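You operate a simulated robot arm through the tools that you are given. There is no shell and no other tool.

The job below is to be done with a simulated two-armed robot. You get a single attempt, and the scene is never put back.

Task
The drain spout splashed the tall panel: close it, push the drip tray in and sponge the splash off.
Fine: put the orange sponge back. What is to be rubbed or washed off counts as gone when no trace of it is left.

It is judged by the outcome, as a careful person would: the job done as asked, and still so three seconds after it is handed in. It fails if anything else is knocked over, pushed out of place, dropped, spilled or broken.

Robot
Two 7-joint arms with two-finger grippers on one trunk that stands fixed in place. Base frame: the origin is at the foot of the trunk, x ahead of it, y to its left, z up. Lengths are in m, angles in degrees, forces in N, time in s.
The left shoulder is at [0.06, 0.123, 1.02], the right one opposite. With the tool pointing down near the work surface each hand reaches from about 0.36 to 0.8 m from the base axis, measured 20 degrees to its own side. Payload 1.47 kg a hand.
Tool frame (each hand has its own): the origin (TCP) lies between the finger pads and is the grasp point; the fingertips stand 0.016 m ahead of it; z points along the fingers, y is the line along which they close. The gripper opens to 0.087 m; its body begins 0.055 m behind the TCP.
Orientation is told as [roll, pitch, yaw] about the base's x, y, z axes, in that order, counted from this pose: with the fingers straight down and closing along the base's y, the tool's x points along the base's -x, its y along +y and its z along -z.

Tools
- The arms move only by the tool jog_arm. It takes "left_plan", "right_plan" or both (then of equal length, played together; a hand with none holds still); each is text: rows parted by semicolons, each of 7 numbers parted by spaces: the shift along the base's x, y, z in units of 50 mm (1.0 is 50 mm), then the turn, a rotation vector about the base's x, y, z in units of 4 degrees (1.0 is 4 degrees), then the finger opening in m, from 0 to 0.087. In form: tx ty tz ax ay az fingers; .... A call has 1 to 20 rows; each row shifts and turns the commanded pose from where the row before left it. A call with a number of a shift or a turn outside -1 to 1 is refused whole. A row lasts 0.2 s, in which the tool goes at most 0.05 m and 8.6 degrees; a call with a longer step from one row to the next is refused whole, and so is a gripper value outside its range. A pose out of reach is approached as far as the arm can. The call stops where the force on the tool passes 70 N (or 10 N more than at its start, if that is more) or the arm is blocked; 0.2 s more then pass. The fingers move at their own pace (about 0.153 m/s each) and stop on an object; they squeeze with about 22 N. The grip force told is the motor's: it shows also when the fingers shut on nothing. Time passes only in rows, and 0.2 s behind the last, so rows that do not move let the fingers close. The reply holds the time, the measured pose of the TCP, the force on the tool along the base axes, the opening and the grip force, in the units named above and with some noise, with the torque about the TCP (base axes, N m) and any sound that the robot's microphone picked up.
- Cameras (640 x 400 px; columns grow to the right, rows downward): "scene" is now at [0.0946, -0.0246, 1.6068]; the picture's right is [-0.27, -0.96, 0.00], its down [-0.45, 0.13, -0.89] and it looks along [0.85, -0.24, -0.47] (base axes); focal length 221 px, centre (320, 200). "left" rides on the left gripper at [0.073, -0.012, -0.09] in its tool frame; the picture's right is [0.16, 0.99, 0.00], its down [-0.72, 0.12, -0.68] and it looks along [-0.67, 0.11, 0.73] (tool axes); focal length 247 px, centre (320, 200). "right" rides on the right gripper at [0.073, 0.012, -0.09] in its tool frame; the picture's right is [-0.16, 0.99, 0.00], its down [-0.72, -0.12, -0.68] and it looks along [-0.67, -0.11, 0.73] (tool axes); focal length 247 px, centre (320, 200). There is no depth. A picture from a camera that has moved, and an enlarged one, comes with that camera's place and axes in the base frame and with its lens.
- capture(camera): a new picture of that camera. The clock stands still meanwhile.
- move_column(by): moves the trunk up (or, below 0, down) by that many m; the arms and the scene camera ride with it, the base frame stays. It gives what a move gives, with no picture.
- aim_head(pan, tilt): turns the head with the scene camera to pan (to the left, within 120 degrees either way) and tilt (down, from -29 to 69), counted from straight ahead of the robot. It gives what a move gives.
- zoom(camera, box): a new picture of the part [left, top, right, bottom] of that camera's present view, enlarged. The clock stands still meanwhile.
- sign_off(): hands the job in; it is judged then, once.

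Places have to be worked out from the pictures, the camera data and where the tool is seen. Open the grippers and draw the arms clear of the work before you hand the job in, unless the task says otherwise.

The tools are called after "Request:" as a command line: name --argument value ..., lists and objects as JSON in quotes. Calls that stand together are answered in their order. jog_arm: Moves the arms, as the interface text tells. Its arguments: {"type":"object","properties":{"left_plan":{"type":"string"},"right_plan":{"type":"string"}},"required":[]} The other tools are called the same way: move_column (by) moves the trunk up or down; aim_head (pan, tilt) turns the head that bears the scene camera; capture (camera) takes a picture; zoom (camera, box) takes an enlarged picture of a part of a camera's view; sign_off () hands the job in.

At the start:

```text
t: 0.0
left_eef_pos: [0.389, 0.0616, 1.4781]
left_orientation: [0.0, 0.0, 0.0]
left_wrist_force: [0.9, 0.2, -0.4]
left_torque: [0.0, 0.02, -0.02]
left_opening: 0.087
left_gripper_force: 0.1
right_eef_pos: [0.3895, -0.2533, 1.4931]
right_orientation: [0.0, 0.0, 0.0]
right_wrist_force: [0.3, 0.6, -0.2]
right_torque: [0.01, -0.04, 0.01]
right_opening: 0.0869
right_gripper_force: 0.2
trunk travel left (down, up): [-0.175, 0.055]
head pan, tilt (commanded): [-15.8, 27.7]
```

scene: 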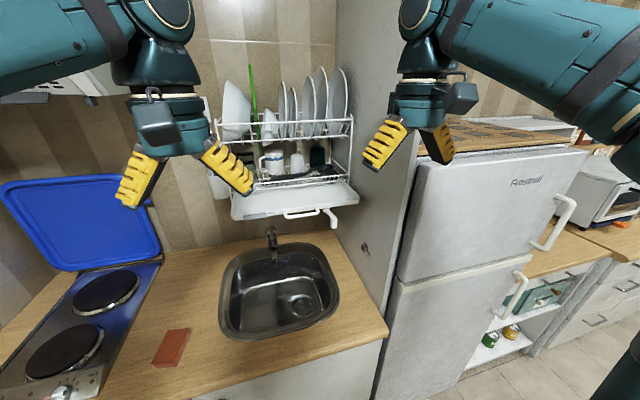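
right: 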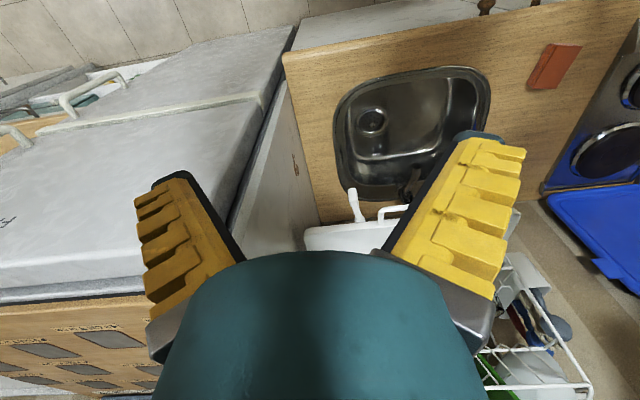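
left: 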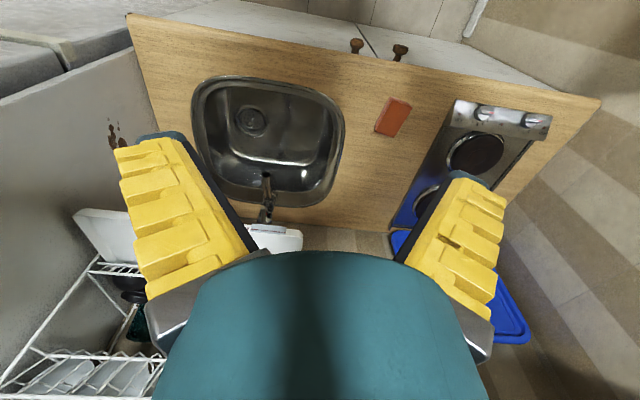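

The picture shows a dish rack above the sink with a drip tray that has a handle and a white spout beside it, a splash on the tall panel (fridge side wall), and the orange sponge on the counter. I'll enlarge these parts first.

Request:
zoom --camera "scene" --box '[200, 130, 400, 255]'

Request:
zoom --camera "scene" --box '[120, 220, 400, 395]'

Request:
zoom --camera "left" --box '[60, 80, 220, 180]'

Request:
zoom --camera "right" --box '[240, 130, 440, 255]'

```text
3.20 times, centred on (300, 192) of scene
camera zoom: at [0.0946, -0.0246, 1.6068], right [-0.27, -0.96, 0.0], down [-0.45, 0.13, -0.89], along [0.85, -0.24, -0.47], focal length 707 px, centre (384, 224)
```

zoom: 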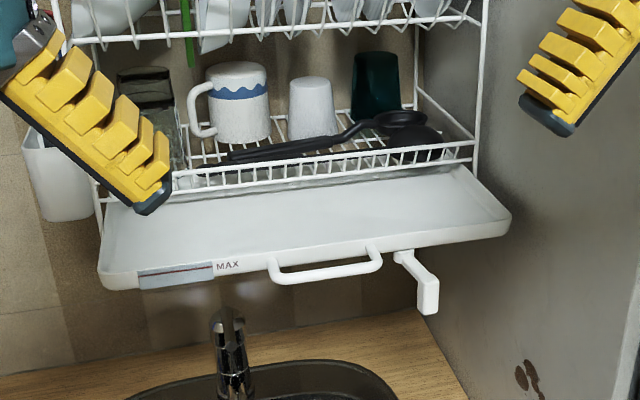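

```text
2.29 times, centred on (260, 308) of scene
camera zoom: at [0.0946, -0.0246, 1.6068], right [-0.27, -0.96, 0.0], down [-0.45, 0.13, -0.89], along [0.85, -0.24, -0.47], focal length 505 px, centre (457, -46)
```

zoom: 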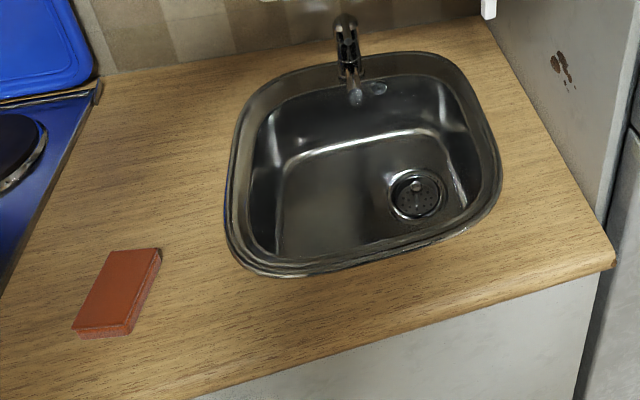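

```text
4.00 times, centred on (140, 130) of left
camera zoom: at [0.3157, 0.0502, 1.5688], right [-0.16, 0.99, 0.0], down [0.72, 0.12, 0.68], along [0.67, 0.11, -0.73], focal length 988 px, centre (1040, 480)
```

zoom: 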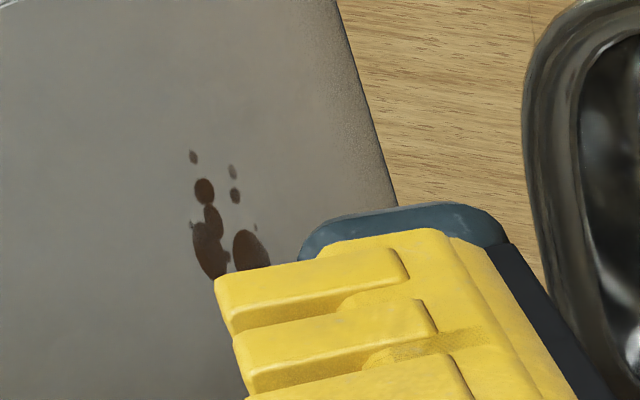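

```text
3.20 times, centred on (340, 192) of right
camera zoom: at [0.316, -0.2426, 1.5817], right [0.16, 0.99, 0.0], down [0.72, -0.12, 0.68], along [0.67, -0.11, -0.73], focal length 790 px, centre (256, 224)
```

zoom: 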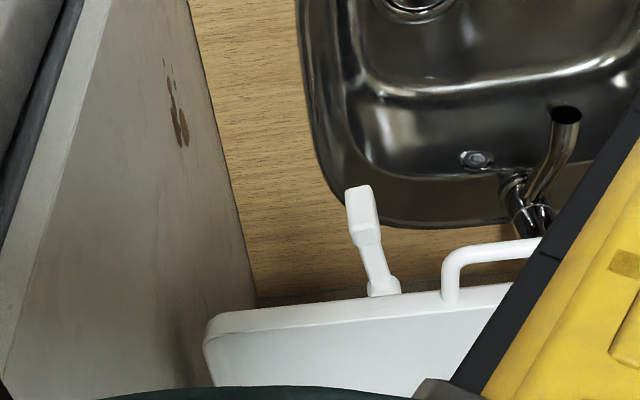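

The spout looks like an L-shaped lever at about (0.67–0.72, -0.22, 1.2). I enlarge it further to see how it turns, and look at the rest of the tray.

Request:
zoom --camera "scene" --box '[300, 190, 364, 230]'

Request:
zoom --camera "right" --box '[320, 175, 400, 225]'

Request:
zoom --camera "scene" --box '[340, 230, 388, 260]'

Request:
zoom --camera "scene" --box '[220, 170, 300, 220]'

```text
10.00 times, centred on (332, 210) of scene
camera zoom: at [0.0946, -0.0246, 1.6068], right [-0.27, -0.96, 0.0], down [-0.45, 0.13, -0.89], along [0.85, -0.24, -0.47], focal length 2209 px, centre (200, 100)
```

zoom: 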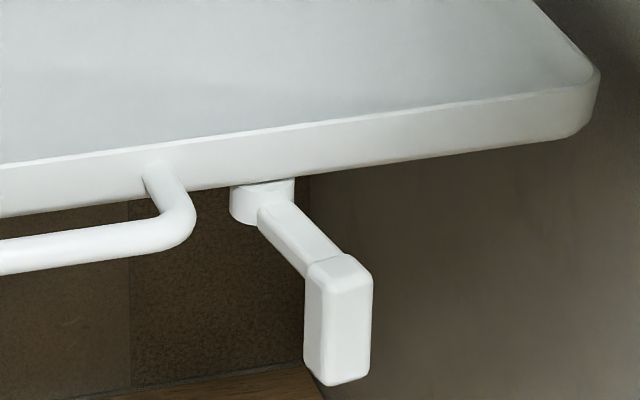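

```text
8.00 times, centred on (360, 200) of right
camera zoom: at [0.316, -0.2426, 1.5817], right [0.16, 0.99, 0.0], down [0.72, -0.12, 0.68], along [0.67, -0.11, -0.73], focal length 1976 px, centre (0, 200)
```

zoom: 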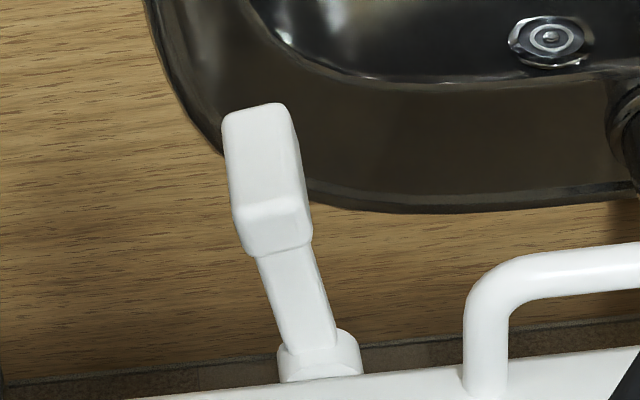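

```text
13.33 times, centred on (364, 245) of scene
camera zoom: at [0.0946, -0.0246, 1.6068], right [-0.27, -0.96, 0.0], down [-0.45, 0.13, -0.89], along [0.85, -0.24, -0.47], focal length 2946 px, centre (-267, -400)
```

zoom: 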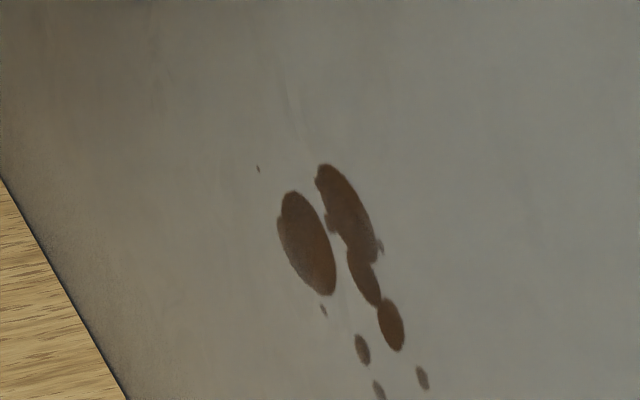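

```text
8.00 times, centred on (260, 195) of scene
camera zoom: at [0.0946, -0.0246, 1.6068], right [-0.27, -0.96, 0.0], down [-0.45, 0.13, -0.89], along [0.85, -0.24, -0.47], focal length 1767 px, centre (800, 240)
```

zoom: 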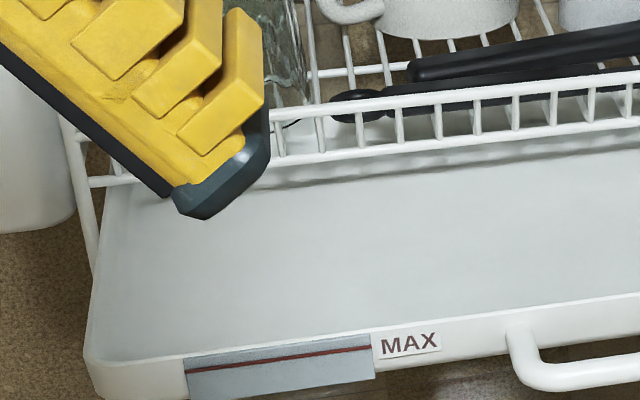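

The spout is a swivelling arm under the tray front (hub near (0.716, -0.222), nozzle near (0.661, -0.23)), pointing out at the robot, and I don't yet know which way it closes. I bring the right hand in front of it with fingers pointing forward; in that pose its camera looks up at the hub from below.

Request:
jog_arm --right_plan "0.1 0.02 -0.2 0 -1 0 0.04;0.1 0.02 -0.28 0 -1 0 0.04;0.1 0.02 -0.28 0 -1 0 0.04;0.1 0.02 -0.28 0 -1 0 0.04;0.1 0.02 -0.28 0 -1 0 0.04;0.1 0.02 -0.28 0 -1 0 0.04;0.1 0.02 -0.28 0 -1 0 0.04;0.1 0.02 -0.28 0 -1 0 0.04;0.1 0.02 -0.28 0 -1 0 0.04;0.1 0.02 -0.28 0 -1 0 0.04;0.1 0.02 -0.28 0 -1 0 0.02;0.1 0.02 -0.28 0 -1 0 0;0.1 0.02 -0.28 0 -1 0 0;0.1 0.02 -0.28 0 -1 0 0;0.1 0.02 -0.28 0 -1 0 0;0.1 0.02 -0.28 0 -1 0 0;0.1 0.02 -0.28 0 -1 0 0;0.1 0.02 -0.28 0 -1 0 0;0.1 0.02 -0.28 0 -1 0 0;0.1 0.02 -0.2 0 -1 0 0"

```text
t: 4.2
left_eef_pos: [0.3885, 0.0598, 1.4779]
left_orientation: [0.0, 0.0, 0.0]
left_wrist_force: [0.4, 0.4, -0.2]
left_torque: [-0.01, 0.0, 0.01]
left_opening: 0.087
left_gripper_force: 0.1
right_eef_pos: [0.501, -0.2357, 1.2272]
right_orientation: [0.8, -78.1, -0.1]
right_wrist_force: [-0.6, -0.6, 0.1]
right_torque: [0.0, 0.0, 0.02]
right_opening: 0.0
right_gripper_force: 22.0
right hand out of reach, approached as far as the arm can: row 19, 20
trunk travel left (down, up): [-0.175, 0.055]
head pan, tilt (commanded): [-15.8, 27.7]
```

The right hand stands at (0.50, -0.236, 1.227) almost level, though the arm was slightly limited this close in. I look with both cameras.

Request:
capture --camera "right"

Request:
capture --camera "scene"

```text
taken
camera right: at [0.3969, -0.2265, 1.1735], right [0.02, 0.99, 0.16], down [-0.52, -0.12, 0.85], along [0.86, -0.1, 0.51], focal length 247 px, centre (320, 200)
```

right: 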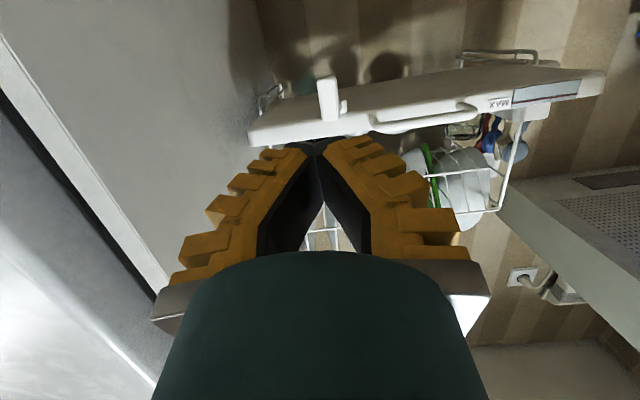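

```text
taken
camera scene: at [0.0944, -0.0263, 1.6067], right [-0.27, -0.96, 0.0], down [-0.45, 0.13, -0.89], along [0.85, -0.24, -0.47], focal length 221 px, centre (320, 200)
```

scene: 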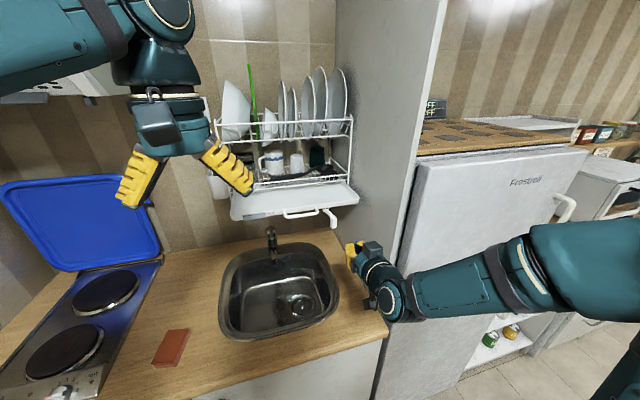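

The right camera now sees the tray and spout from below (picture is upside-down). I enlarge the spout there.

Request:
zoom --camera "right" --box '[240, 50, 400, 150]'

Request:
zoom --camera "scene" --box '[300, 190, 364, 230]'

```text
4.00 times, centred on (320, 100) of right
camera zoom: at [0.3969, -0.2265, 1.1735], right [0.02, 0.99, 0.16], down [-0.52, -0.12, 0.85], along [0.86, -0.1, 0.51], focal length 988 px, centre (320, 600)
```

zoom: 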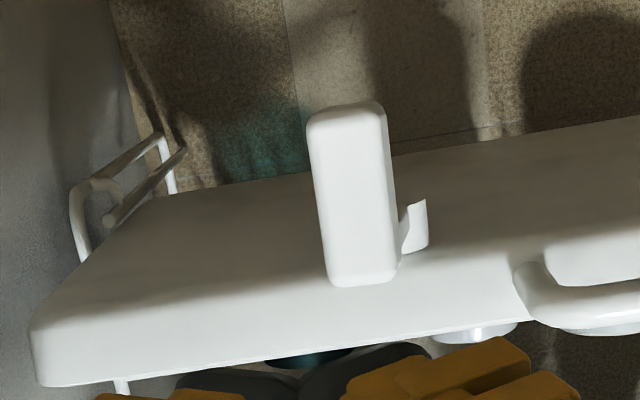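

```text
10.00 times, centred on (332, 210) of scene
camera zoom: at [0.0944, -0.0263, 1.6067], right [-0.27, -0.96, 0.0], down [-0.45, 0.13, -0.89], along [0.85, -0.24, -0.47], focal length 2209 px, centre (200, 100)
```

zoom: 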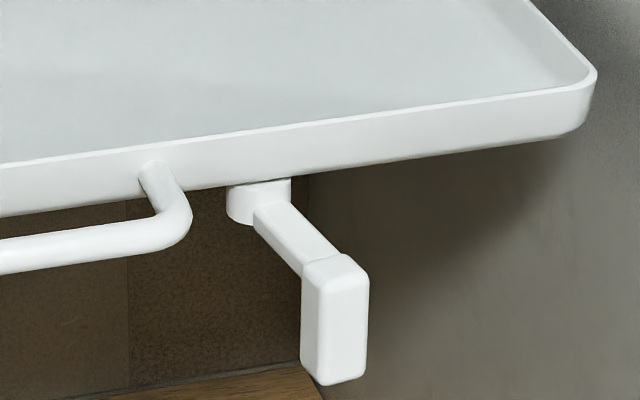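

No stops or marks are visible, so I'll find the closing direction by feel. I level the hand fully, bring it to about (0.57, -0.23, 1.203) and open the fingers a bit so that they can straddle the nozzle.

Request:
jog_arm --right_plan "0.3 0.015 -0.06 0 -0.5 0 0.06;0.3 0.015 -0.06 0 -0.5 0 0.06;0.3 0.015 -0.06 0 -0.5 0 0.06;0.3 0.015 -0.06 0 -0.5 0 0.06;0.3 0 -0.06 0 -0.5 0 0.06;0 0 0 0 0 0 0.06"

Request:
capture --camera "right"

Request:
capture --camera "scene"

```text
t: 5.6
left_eef_pos: [0.3869, 0.063, 1.478]
left_orientation: [0.0, 0.0, 0.1]
left_wrist_force: [1.3, 0.3, 0.5]
left_torque: [-0.01, -0.01, 0.01]
left_opening: 0.0869
left_gripper_force: 0.1
right_eef_pos: [0.5751, -0.2309, 1.2132]
right_orientation: [-159.6, -89.9, 159.6]
right_wrist_force: [0.0, 0.2, 0.3]
right_torque: [0.0, 0.01, -0.02]
right_opening: 0.0647
right_gripper_force: 2.7
trunk travel left (down, up): [-0.175, 0.055]
head pan, tilt (commanded): [-15.8, 27.7]
```

```text
taken
camera right: at [0.4853, -0.2203, 1.1394], right [0.0, 0.99, 0.16], down [-0.68, -0.12, 0.72], along [0.73, -0.11, 0.67], focal length 247 px, centre (320, 200)
```

right: 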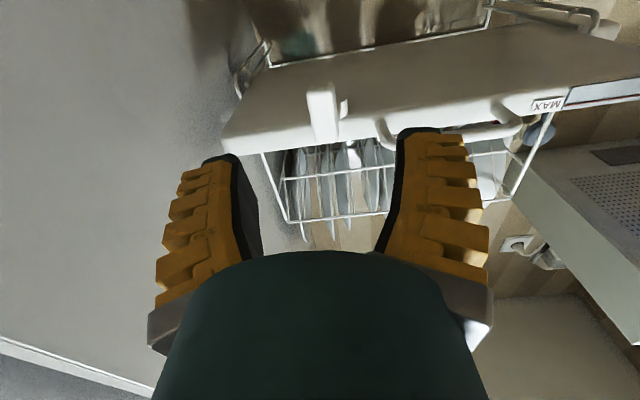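

```text
taken
camera scene: at [0.0939, -0.0239, 1.6068], right [-0.27, -0.96, 0.0], down [-0.45, 0.13, -0.89], along [0.85, -0.24, -0.46], focal length 221 px, centre (320, 200)
```

scene: 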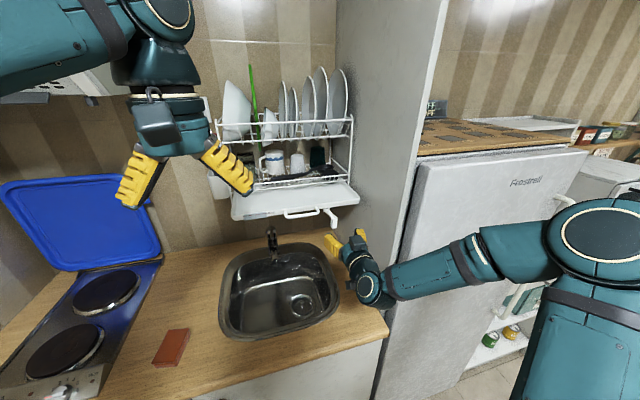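

The nozzle sits centred between the open fingers in the right view. I advance 75 mm while lowering 10 mm so the fingers straddle the nozzle below the tray and handle.

Request:
jog_arm --right_plan "0.25 0.01 -0.1 0 0 0 0.06;0.25 0.01 -0.1 0 0 0 0.06;0.25 0 0 0 0 0 0.06;0.25 0 0 0 0 0 0.06;0.25 0 0 0 0 0 0.06;0.25 0 0 0 0 0 0.06"

Request:
capture --camera "right"

Request:
zoom --camera "scene" --box '[270, 180, 398, 260]'

```text
t: 7.0
left_eef_pos: [0.3891, 0.0616, 1.4783]
left_orientation: [-0.1, 0.0, 0.0]
left_wrist_force: [0.1, 0.3, 0.8]
left_torque: [0.0, 0.02, 0.01]
left_opening: 0.0868
left_gripper_force: 0.1
right_eef_pos: [0.6517, -0.2288, 1.2025]
right_orientation: [-76.7, -90.0, 76.6]
right_wrist_force: [-0.2, 0.2, 0.0]
right_torque: [-0.02, -0.04, 0.02]
right_opening: 0.0647
right_gripper_force: 2.9
trunk travel left (down, up): [-0.175, 0.055]
head pan, tilt (commanded): [-15.8, 27.7]
```

```text
taken
camera right: at [0.5618, -0.2187, 1.1294], right [0.0, 0.99, 0.16], down [-0.68, -0.12, 0.72], along [0.73, -0.11, 0.67], focal length 247 px, centre (320, 200)
```

right: 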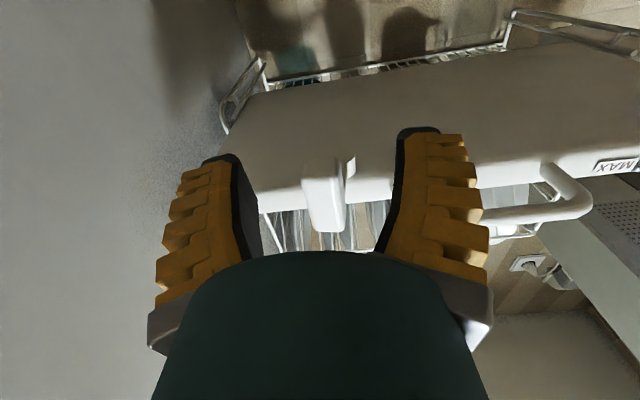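

```text
5.00 times, centred on (334, 220) of scene
camera zoom: at [0.0949, -0.0242, 1.6067], right [-0.27, -0.96, 0.0], down [-0.45, 0.13, -0.89], along [0.85, -0.24, -0.47], focal length 1105 px, centre (250, 100)
```

zoom: 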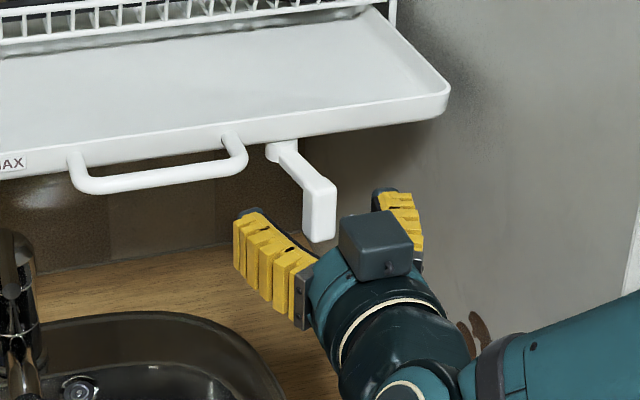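

The nozzle is now between the fingers. I move slowly 26 mm toward +y to touch it and feel whether it gives.

Request:
jog_arm --right_plan "0.1 0.15 0 0 0 0 0.06;0 0.15 0 0 0 0 0.06;0 0.1 0 0 0 0 0.06;0 0.06 0 0 0 0 0.06;0 0.06 0 0 0 0 0.06"

Request:
capture --camera "right"

Request:
zoom --camera "scene" --box '[270, 180, 398, 260]'

```text
t: 8.2
left_eef_pos: [0.3882, 0.0615, 1.4783]
left_orientation: [0.0, -0.1, 0.0]
left_wrist_force: [-0.3, 0.4, 0.1]
left_torque: [-0.02, 0.01, 0.02]
left_opening: 0.0869
left_gripper_force: 0.1
right_eef_pos: [0.6546, -0.2054, 1.2034]
right_orientation: [-104.0, -89.8, 103.9]
right_wrist_force: [-0.7, -0.1, -0.3]
right_torque: [0.0, 0.0, -0.01]
right_opening: 0.0646
right_gripper_force: 3.6
trunk travel left (down, up): [-0.175, 0.055]
head pan, tilt (commanded): [-15.8, 27.7]
```

```text
taken
camera right: at [0.565, -0.1936, 1.1296], right [0.0, 0.99, 0.16], down [-0.68, -0.12, 0.72], along [0.73, -0.11, 0.67], focal length 247 px, centre (320, 200)
```

right: 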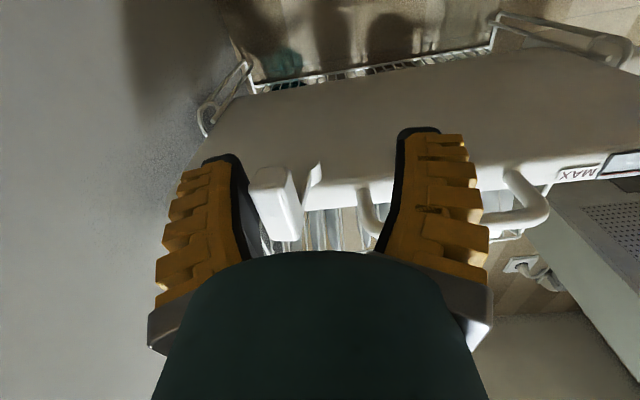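

```text
5.00 times, centred on (334, 220) of scene
camera zoom: at [0.0946, -0.0244, 1.6068], right [-0.27, -0.96, 0.0], down [-0.45, 0.13, -0.89], along [0.85, -0.24, -0.47], focal length 1105 px, centre (250, 100)
```

zoom: 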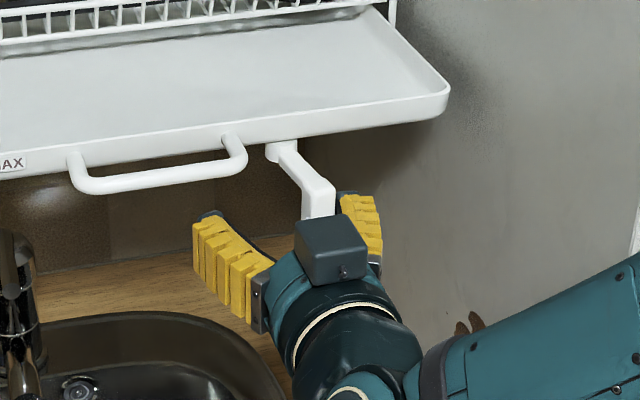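

The right finger is just about to touch the nozzle, force still nil. I go another 10 mm in 2.5 mm steps and watch for resistance.

Request:
jog_arm --right_plan "0 0.05 0 0 0 0 0.06;0 0.05 0 0 0 0 0.06;0 0.05 0 0 0 0 0.06;0 0.05 0 0 0 0 0.06"

Request:
zoom --camera "scene" --box '[270, 180, 398, 260]'

Request:
capture --camera "right"

```text
t: 9.2
left_eef_pos: [0.3885, 0.0588, 1.4778]
left_orientation: [0.0, 0.0, 0.1]
left_wrist_force: [-0.3, 1.1, 0.4]
left_torque: [0.03, 0.03, -0.03]
left_opening: 0.0869
left_gripper_force: 0.1
right_eef_pos: [0.6548, -0.1948, 1.2026]
right_orientation: [140.5, -90.1, -140.6]
right_wrist_force: [-0.2, -2.7, -0.4]
right_torque: [0.04, 0.0, 0.01]
right_opening: 0.0661
right_gripper_force: 4.6
trunk travel left (down, up): [-0.175, 0.055]
head pan, tilt (commanded): [-15.8, 27.7]
```

```text
5.00 times, centred on (334, 220) of scene
camera zoom: at [0.0946, -0.0251, 1.6068], right [-0.27, -0.96, 0.0], down [-0.45, 0.13, -0.89], along [0.85, -0.24, -0.47], focal length 1105 px, centre (250, 100)
```

zoom: 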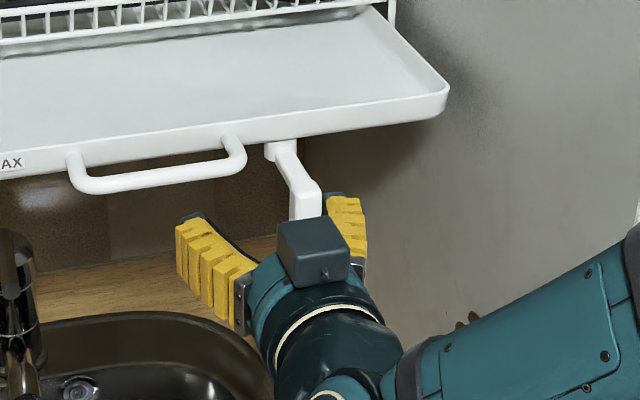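

```text
taken
camera right: at [0.5654, -0.1839, 1.1299], right [0.0, 0.99, 0.16], down [-0.68, -0.12, 0.72], along [0.73, -0.11, 0.67], focal length 247 px, centre (320, 200)
```

right: 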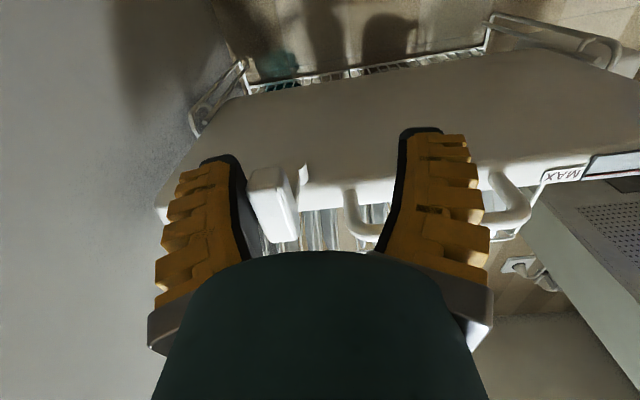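

It gives with only about 2.7 N toward +y, so the spout swings that way. I continue along its arc (hub about (0.718, -0.223), radius about 0.06) to roughly 45°.

Request:
jog_arm --right_plan "0.04 0.08 0 0 0 0 0.06;0.04 0.08 0 0 0 0 0.06;0.04 0.08 0 0 0 0 0.06;0.04 0.08 0 0 0 0 0.06;0.04 0.08 0 0 0 0 0.06;0.04 0.08 0 0 0 0 0.06;0.04 0.08 0 0 0 0 0.06;0.04 0.08 0 0 0 0 0.06"

Request:
zoom --camera "scene" --box '[270, 180, 398, 260]'

Request:
capture --camera "right"

```text
t: 11.0
left_eef_pos: [0.389, 0.0617, 1.4788]
left_orientation: [-0.1, 0.1, 0.1]
left_wrist_force: [0.1, -0.3, -0.3]
left_torque: [-0.03, -0.03, 0.0]
left_opening: 0.087
left_gripper_force: 0.1
right_eef_pos: [0.6719, -0.16, 1.2023]
right_orientation: [-28.2, -89.9, 28.2]
right_wrist_force: [1.1, 1.1, 0.3]
right_torque: [-0.03, -0.01, -0.05]
right_opening: 0.0648
right_gripper_force: 3.5
trunk travel left (down, up): [-0.175, 0.055]
head pan, tilt (commanded): [-15.8, 27.7]
```

```text
5.00 times, centred on (334, 220) of scene
camera zoom: at [0.0949, -0.0231, 1.6068], right [-0.27, -0.96, 0.0], down [-0.45, 0.13, -0.89], along [0.85, -0.24, -0.47], focal length 1105 px, centre (250, 100)
```

zoom: 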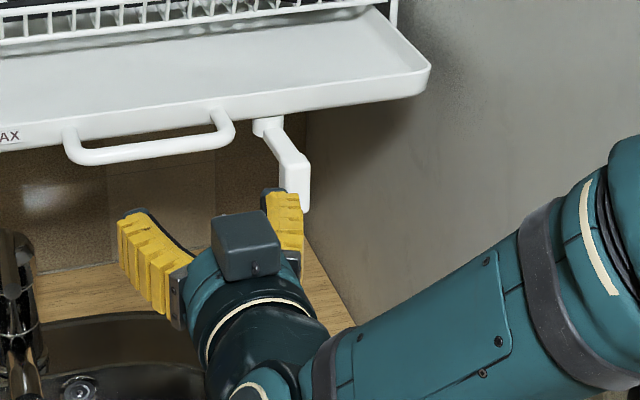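

```text
taken
camera right: at [0.5821, -0.1483, 1.1291], right [0.0, 0.99, 0.16], down [-0.68, -0.12, 0.72], along [0.73, -0.11, 0.67], focal length 247 px, centre (320, 200)
```

right: 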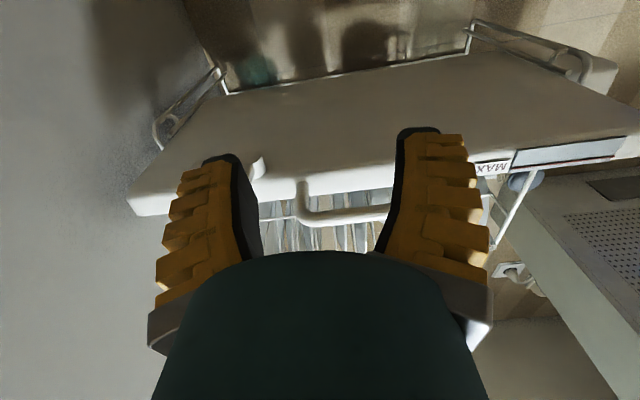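

The reading and picture show the tray slid in about 33 mm and the nozzle slipped off the finger tip, so this swing was blocked or wedged. I look closer before moving again.

Request:
zoom --camera "scene" --box '[300, 190, 364, 230]'

Request:
zoom --camera "right" --box '[120, 90, 440, 290]'

Request:
zoom --camera "left" --box '[0, 200, 320, 400]'

```text
10.00 times, centred on (332, 210) of scene
camera zoom: at [0.0949, -0.0231, 1.6068], right [-0.27, -0.96, 0.0], down [-0.45, 0.13, -0.89], along [0.85, -0.24, -0.47], focal length 2209 px, centre (200, 100)
```

zoom: 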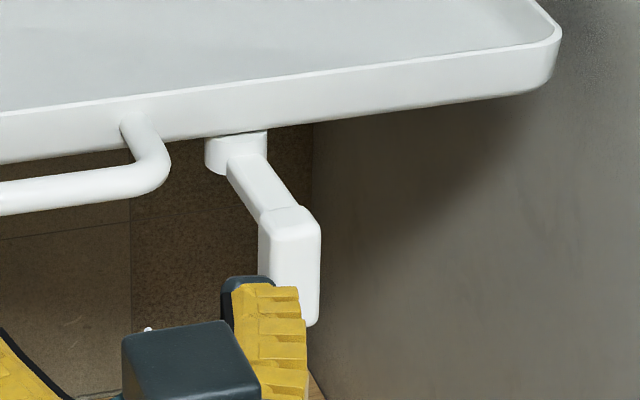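

```text
2.00 times, centred on (280, 190) of right
camera zoom: at [0.5821, -0.1483, 1.1291], right [0.0, 0.99, 0.16], down [-0.68, -0.12, 0.72], along [0.73, -0.11, 0.67], focal length 494 px, centre (400, 220)
```

zoom: 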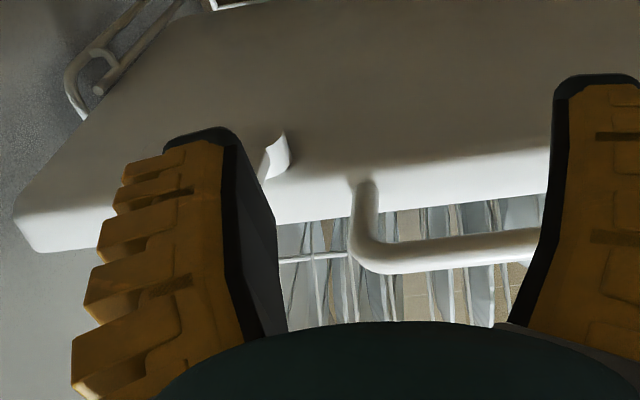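

```text
2.00 times, centred on (160, 300) of left
camera zoom: at [0.3161, 0.0516, 1.5686], right [-0.16, 0.99, 0.0], down [0.72, 0.12, 0.68], along [0.67, 0.11, -0.73], focal length 494 px, centre (640, 0)
```

zoom: 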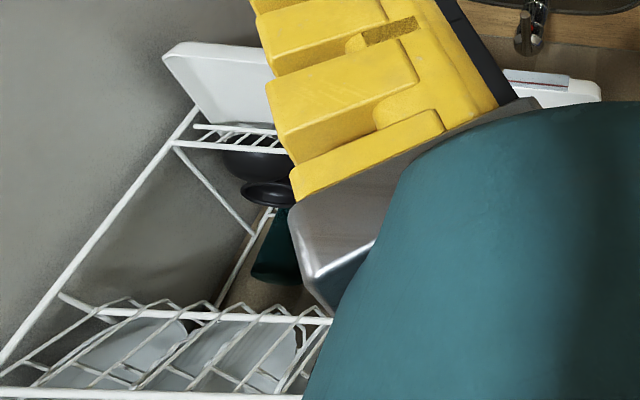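

The spout moved only a few degrees toward +y and then stopped at straight-out, so that is its open limit; it must close toward -y (the panel side). I back off, shut the fingers, and turn the hand to point diagonally toward -y with fingers tilted slightly up, to stay clear of the handle.

Request:
jog_arm --right_plan "-0.25 0 0 0 0 0 0.06;-0.25 0 0 0 0 0 0.06;-0.25 0 0 0 0 0 0.03;-0.25 0 0 0 0 0 0;0 0 -0.05 0 -1 0 0;0 0 -0.05 0 -1 0 0;0 0 -0.05 0 -1 0 0;0 0 -0.05 0 -1 0 0;0 0 0 0 0 -1 0;0 0 0 0 0 -1 0;0 0 0 0 0 -1 0;0 0 0 0 0 -1 0;0 0 0 0 0 -1 0;0 0 0 0 0 -1 0;0 0 0 0 0 -1 0;0 0 0 0 0 -1 0;0 0 0 0 0 -1 0;0 0 0 0 0 -1 0;0 0 0 0 0 -1 0"

Request:
capture --camera "right"

Request:
capture --camera "scene"

```text
t: 15.0
left_eef_pos: [0.3886, 0.0609, 1.4785]
left_orientation: [0.0, 0.0, 0.0]
left_wrist_force: [0.2, -0.7, 0.9]
left_torque: [0.0, 0.01, -0.02]
left_opening: 0.0871
left_gripper_force: 0.0
right_eef_pos: [0.6217, -0.1614, 1.1939]
right_orientation: [-179.9, -74.1, 135.9]
right_wrist_force: [1.0, 0.0, -0.3]
right_torque: [0.01, 0.02, 0.0]
right_opening: 0.0
right_gripper_force: 21.7
trunk travel left (down, up): [-0.175, 0.055]
head pan, tilt (commanded): [-15.8, 27.7]
```

```text
taken
camera right: at [0.5814, -0.1076, 1.0987], right [0.66, 0.74, 0.15], down [-0.69, 0.51, 0.51], along [0.3, -0.44, 0.85], focal length 247 px, centre (320, 200)
```

right: 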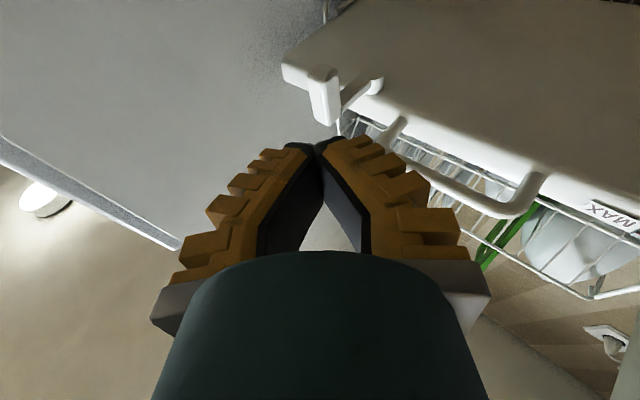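

```text
taken
camera scene: at [0.0947, -0.0244, 1.6068], right [-0.27, -0.96, 0.0], down [-0.45, 0.13, -0.89], along [0.85, -0.24, -0.47], focal length 221 px, centre (320, 200)
```

scene: 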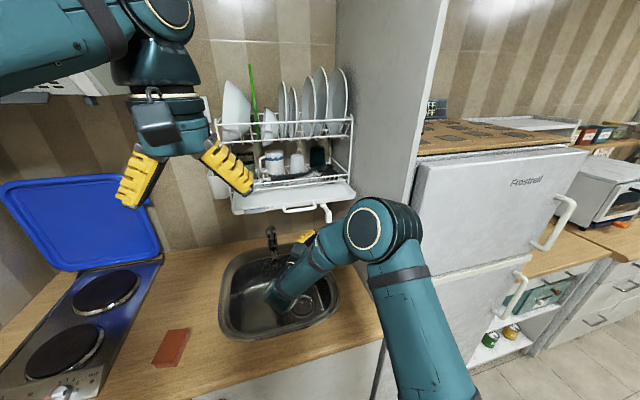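

The hand points diagonally at the spout and the view from below shows hub, arm and nozzle clearly. I bring the closed fingertips up to the +y side of the nozzle (tip near (0.69, -0.20, 1.205)).

Request:
jog_arm --right_plan "0.295 -0.14 0.035 0 0 0 0;0.295 -0.14 0.035 0 0 0 0;0.295 -0.14 0.035 0 0 0 0;0.295 -0.14 0.035 0 0 0 0"

Request:
capture --camera "right"

Request:
zoom --camera "scene" --box '[270, 180, 398, 260]'

```text
t: 16.0
left_eef_pos: [0.3885, 0.0616, 1.4785]
left_orientation: [0.1, 0.0, 0.0]
left_wrist_force: [0.4, 0.4, 0.7]
left_torque: [-0.01, 0.02, 0.01]
left_opening: 0.0869
left_gripper_force: 0.0
right_eef_pos: [0.6808, -0.1906, 1.2016]
right_orientation: [179.9, -74.0, 136.2]
right_wrist_force: [0.3, 0.4, -0.4]
right_torque: [0.0, 0.01, 0.0]
right_opening: 0.0
right_gripper_force: 22.0
trunk travel left (down, up): [-0.175, 0.055]
head pan, tilt (commanded): [-15.8, 27.7]
```

```text
taken
camera right: at [0.6409, -0.1371, 1.1075], right [0.65, 0.74, 0.15], down [-0.69, 0.51, 0.51], along [0.3, -0.44, 0.85], focal length 247 px, centre (320, 200)
```

right: 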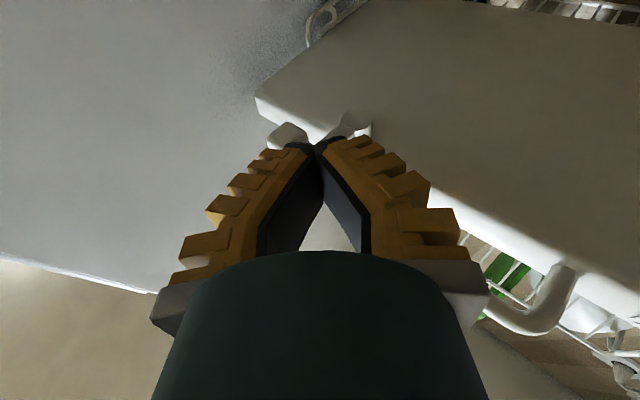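

```text
5.00 times, centred on (334, 220) of scene
camera zoom: at [0.0947, -0.0247, 1.6067], right [-0.27, -0.96, 0.0], down [-0.45, 0.13, -0.89], along [0.85, -0.24, -0.47], focal length 1105 px, centre (250, 100)
```

zoom: 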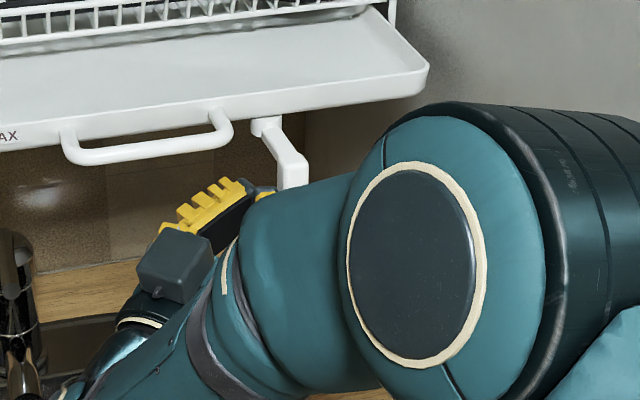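

The tip stands on the +y side of the nozzle. I push slowly 25 mm toward -y.

Request:
jog_arm --right_plan "0 -0.1 0 0 0 0 0;0 -0.1 0 0 0 0 0;0 -0.1 0 0 0 0 0;0 -0.1 0 0 0 0 0;0 -0.1 0 0 0 0 0"

Request:
capture --camera "right"

Request:
zoom --camera "scene" --box '[270, 180, 398, 260]'

```text
t: 17.2
left_eef_pos: [0.3887, 0.061, 1.4777]
left_orientation: [0.0, 0.0, 0.0]
left_wrist_force: [0.5, 0.2, 0.4]
left_torque: [0.01, -0.02, -0.01]
left_opening: 0.0872
left_gripper_force: 0.1
right_eef_pos: [0.6823, -0.2155, 1.2002]
right_orientation: [-180.0, -74.1, 136.0]
right_wrist_force: [0.3, 0.8, -0.2]
right_torque: [0.01, 0.01, -0.01]
right_opening: 0.0003
right_gripper_force: 22.1
trunk travel left (down, up): [-0.175, 0.055]
head pan, tilt (commanded): [-15.8, 27.7]
```

```text
taken
camera right: at [0.6411, -0.1616, 1.106], right [0.65, 0.74, 0.15], down [-0.69, 0.51, 0.51], along [0.3, -0.44, 0.85], focal length 247 px, centre (320, 200)
```

right: 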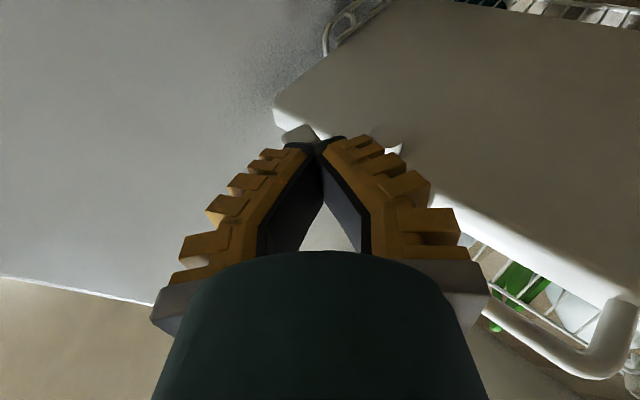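

```text
5.00 times, centred on (334, 220) of scene
camera zoom: at [0.0946, -0.0247, 1.6068], right [-0.27, -0.96, 0.0], down [-0.45, 0.13, -0.89], along [0.85, -0.24, -0.47], focal length 1105 px, centre (250, 100)
```

zoom: 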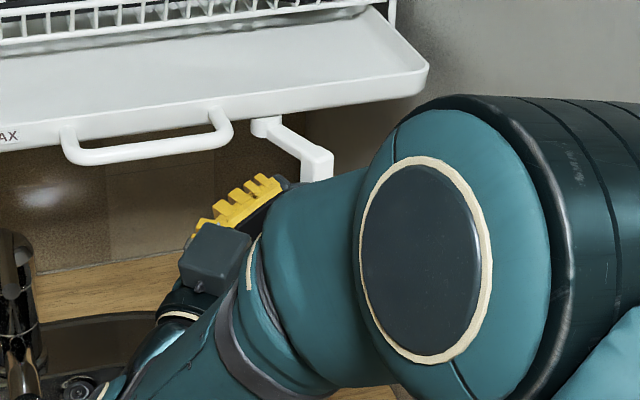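

The spout is swinging closed with under 1 N. I follow its arc further, to about 60°.

Request:
jog_arm --right_plan "0 -0.09 0 0 0 0 0;0 -0.09 0 0 0 0 0;0 -0.09 0 0 0 0 0;0.06 -0.1 0 0 0 0 0;0.06 -0.1 0 0 0 0 0;0.06 -0.1 0 0 0 0 0;0.07 -0.1 0 0 0 0 0;0.07 -0.1 0 0 0 0 0"

Request:
capture --camera "right"

Request:
capture --camera "scene"

Request:
zoom --camera "scene" --box '[270, 180, 398, 260]'

```text
t: 19.0
left_eef_pos: [0.3886, 0.0618, 1.4782]
left_orientation: [0.0, 0.0, -0.1]
left_wrist_force: [-0.4, 0.3, 0.6]
left_torque: [0.01, -0.02, -0.02]
left_opening: 0.0874
left_gripper_force: 0.1
right_eef_pos: [0.696, -0.2545, 1.2007]
right_orientation: [-180.0, -73.9, 136.0]
right_wrist_force: [-0.3, -0.1, 0.4]
right_torque: [-0.03, -0.03, 0.0]
right_opening: 0.0
right_gripper_force: 22.2
trunk travel left (down, up): [-0.175, 0.055]
head pan, tilt (commanded): [-15.8, 27.7]
```

```text
taken
camera right: at [0.657, -0.2004, 1.1057], right [0.65, 0.74, 0.15], down [-0.69, 0.51, 0.51], along [0.3, -0.44, 0.85], focal length 247 px, centre (320, 200)
```

right: 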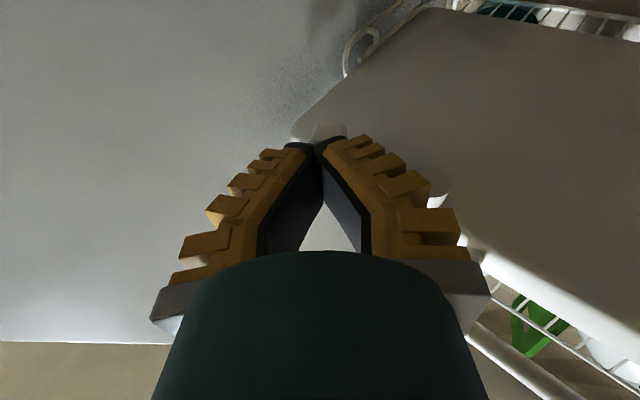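

```text
taken
camera scene: at [0.0946, -0.0246, 1.6068], right [-0.27, -0.96, 0.0], down [-0.45, 0.13, -0.89], along [0.85, -0.24, -0.47], focal length 221 px, centre (320, 200)
```

scene: 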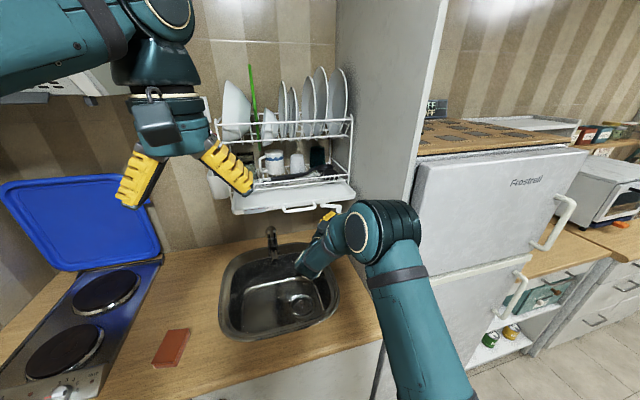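

```text
5.00 times, centred on (334, 220) of scene
camera zoom: at [0.0946, -0.0246, 1.6068], right [-0.27, -0.96, 0.0], down [-0.45, 0.13, -0.89], along [0.85, -0.24, -0.47], focal length 1105 px, centre (250, 100)
```

zoom: 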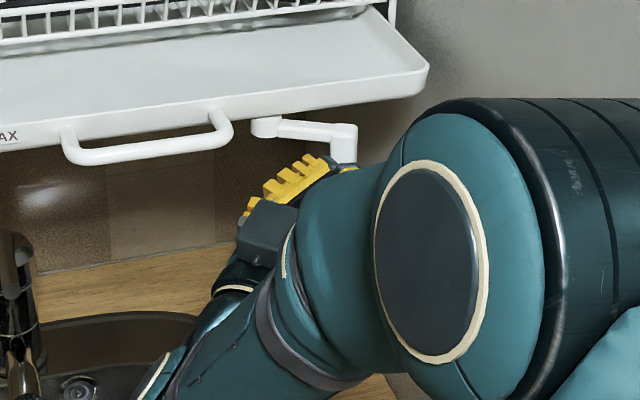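

The spout is at roughly 60° now. I push on along the arc, mainly +x, watching for the end stop.

Request:
jog_arm --right_plan "0.09 -0.07 0 0 0 0 0;0.09 -0.07 0 0 0 0 0;0.09 -0.06 0 0 0 0 0;0.1 -0.05 0 0 0 0 0;0.1 -0.04 0 0 0 0 0"

Request:
capture --camera "right"

Request:
zoom --camera "scene" --box '[270, 180, 398, 260]'

```text
t: 20.2
left_eef_pos: [0.3885, 0.063, 1.4784]
left_orientation: [0.0, 0.1, 0.0]
left_wrist_force: [-0.1, -0.3, -0.7]
left_torque: [-0.03, 0.0, 0.01]
left_opening: 0.0871
left_gripper_force: 0.0
right_eef_pos: [0.7209, -0.2677, 1.1994]
right_orientation: [-179.9, -74.0, 136.0]
right_wrist_force: [-1.0, 2.2, 0.3]
right_torque: [0.02, 0.02, 0.04]
right_opening: 0.0001
right_gripper_force: 22.1
trunk travel left (down, up): [-0.175, 0.055]
head pan, tilt (commanded): [-15.8, 27.7]
```

```text
taken
camera right: at [0.6804, -0.2143, 1.1046], right [0.65, 0.74, 0.15], down [-0.69, 0.51, 0.51], along [0.3, -0.44, 0.85], focal length 247 px, centre (320, 200)
```

right: 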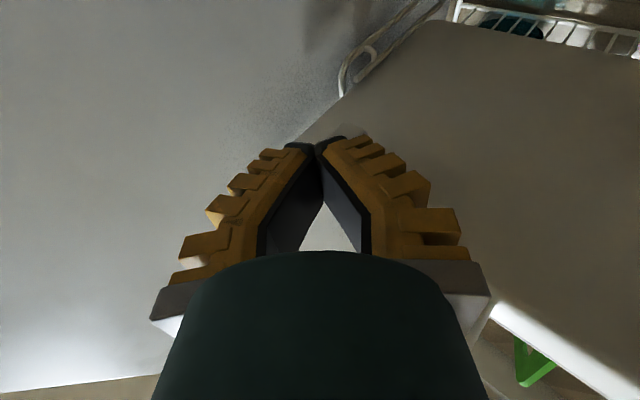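

```text
5.00 times, centred on (334, 220) of scene
camera zoom: at [0.0944, -0.0242, 1.6068], right [-0.27, -0.96, 0.0], down [-0.45, 0.13, -0.89], along [0.85, -0.24, -0.47], focal length 1105 px, centre (250, 100)
```

zoom: 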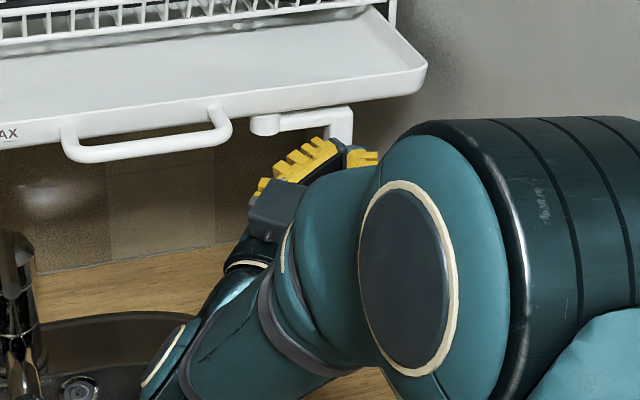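

The spout arm now looks about parallel to the tray front. I enlarge it to judge, then press gently a few mm more to feel for the end stop.

Request:
zoom --camera "scene" --box '[300, 190, 364, 230]'

Request:
jog_arm --right_plan "0.05 -0.02 0 0 0 0 0;0.05 -0.02 0 0 0 0 0;0.05 -0.02 0 0 0 0 0"

Request:
zoom --camera "scene" --box '[300, 190, 364, 230]'

```text
10.00 times, centred on (332, 210) of scene
camera zoom: at [0.0944, -0.0242, 1.6068], right [-0.27, -0.96, 0.0], down [-0.45, 0.13, -0.89], along [0.85, -0.24, -0.47], focal length 2209 px, centre (200, 100)
```

zoom: 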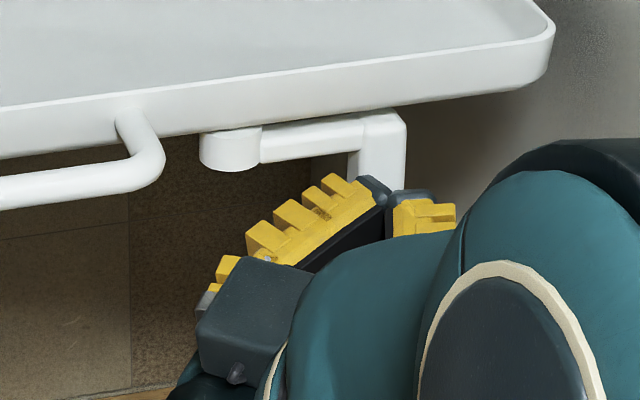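

```text
t: 21.0
left_eef_pos: [0.3889, 0.0624, 1.4785]
left_orientation: [0.0, 0.1, 0.0]
left_wrist_force: [-0.6, -0.1, 0.4]
left_torque: [0.0, -0.05, 0.0]
left_opening: 0.087
left_gripper_force: 0.1
right_eef_pos: [0.7273, -0.2696, 1.1984]
right_orientation: [-179.8, -74.0, 135.9]
right_wrist_force: [-1.3, 8.0, -4.3]
right_torque: [0.07, 0.07, 0.15]
right_opening: 0.0001
right_gripper_force: 22.6
trunk travel left (down, up): [-0.175, 0.055]
head pan, tilt (commanded): [-15.8, 27.7]
```

```text
10.00 times, centred on (332, 210) of scene
camera zoom: at [0.0949, -0.0233, 1.6067], right [-0.27, -0.96, 0.0], down [-0.45, 0.13, -0.89], along [0.85, -0.24, -0.47], focal length 2209 px, centre (200, 100)
```

zoom: 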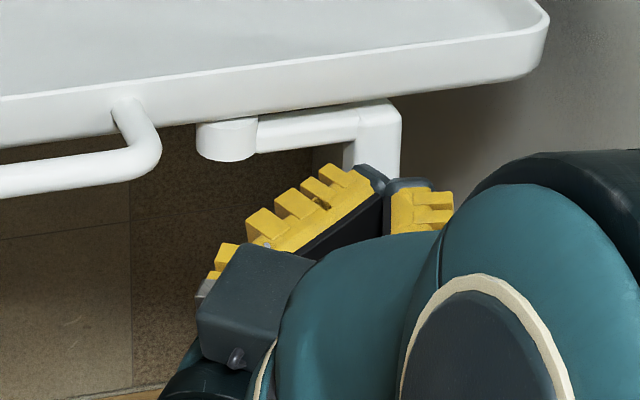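

The spout is parallel to the tray front now and pressing further begins to move the tray itself, so it is at or near its closed stop. I back out and re-level the hand in front of the handle's middle, at about (0.62, -0.131, 1.25).

Request:
jog_arm --right_plan "-0.2 0.2 -0.05 0 0 0 0;-0.2 0.2 -0.05 0 0 0 0;-0.2 0.2 -0.05 0 0 0 0;-0.2 0.2 -0.05 0 0 0 0;-0.122 0.18 0 0 0 1 0;-0.122 0.18 0 0 0 1 0;-0.122 0.18 0 0 0 1 0;-0.122 0.18 0 0 0 1 0;-0.122 0.18 0 0 0 1 0;-0.122 0.18 0 0 0 1 0;-0.122 0.18 0 0 0 1 0;-0.122 0.18 0 0 0 1 0;-0.122 0.18 0 0 0 1 0;-0.122 0.18 0 0 0 1 0;-0.122 0.18 0 0 0 1 0;0 0 0.31 0 1 0 0;0 0 0.31 0 1 0 0;0 0 0.31 0 1 0 0;0 0 0.31 0 1 0 0"

Request:
capture --camera "right"

Request:
capture --camera "scene"

Request:
zoom --camera "scene" --box '[230, 170, 390, 270]'

```text
t: 25.0
left_eef_pos: [0.3867, 0.0613, 1.4784]
left_orientation: [0.0, 0.0, 0.0]
left_wrist_force: [-0.3, -0.2, -0.4]
left_torque: [-0.02, 0.0, -0.02]
left_opening: 0.087
left_gripper_force: 0.1
right_eef_pos: [0.6197, -0.1319, 1.2525]
right_orientation: [6.8, -89.9, -6.9]
right_wrist_force: [-0.8, 0.7, 0.1]
right_torque: [0.0, 0.01, 0.01]
right_opening: 0.0
right_gripper_force: 21.7
trunk travel left (down, up): [-0.175, 0.055]
head pan, tilt (commanded): [-15.8, 27.7]
```

```text
taken
camera right: at [0.5285, -0.1208, 1.1803], right [0.0, 0.99, 0.16], down [-0.68, -0.12, 0.72], along [0.73, -0.11, 0.67], focal length 247 px, centre (320, 200)
```

right: 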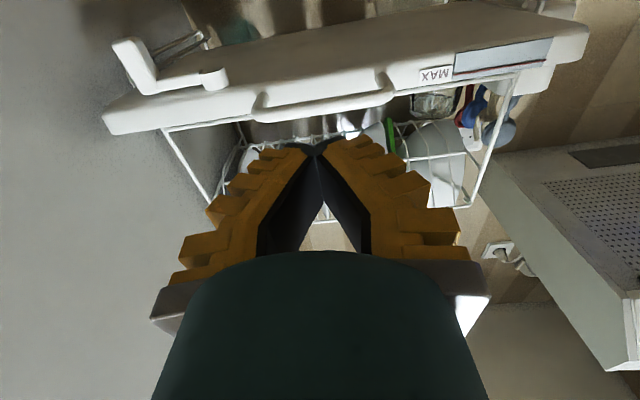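

```text
taken
camera scene: at [0.0939, -0.0246, 1.6068], right [-0.27, -0.96, 0.0], down [-0.45, 0.13, -0.89], along [0.85, -0.24, -0.46], focal length 221 px, centre (320, 200)
```

scene: 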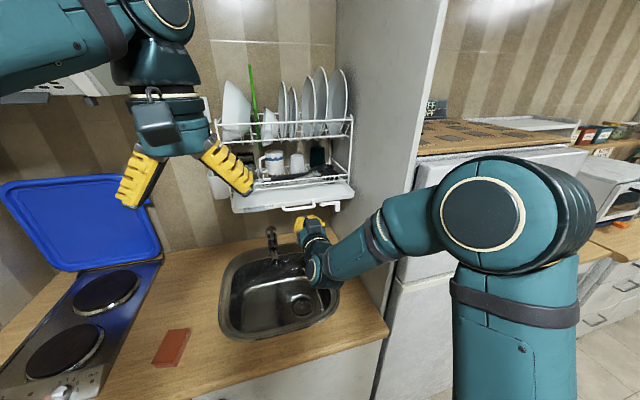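

```text
4.00 times, centred on (310, 220) of scene
camera zoom: at [0.0939, -0.0246, 1.6068], right [-0.27, -0.96, 0.0], down [-0.45, 0.13, -0.89], along [0.85, -0.24, -0.46], focal length 884 px, centre (360, 120)
```

zoom: 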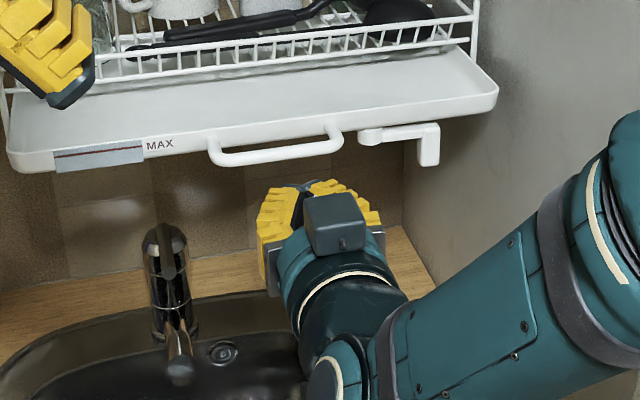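

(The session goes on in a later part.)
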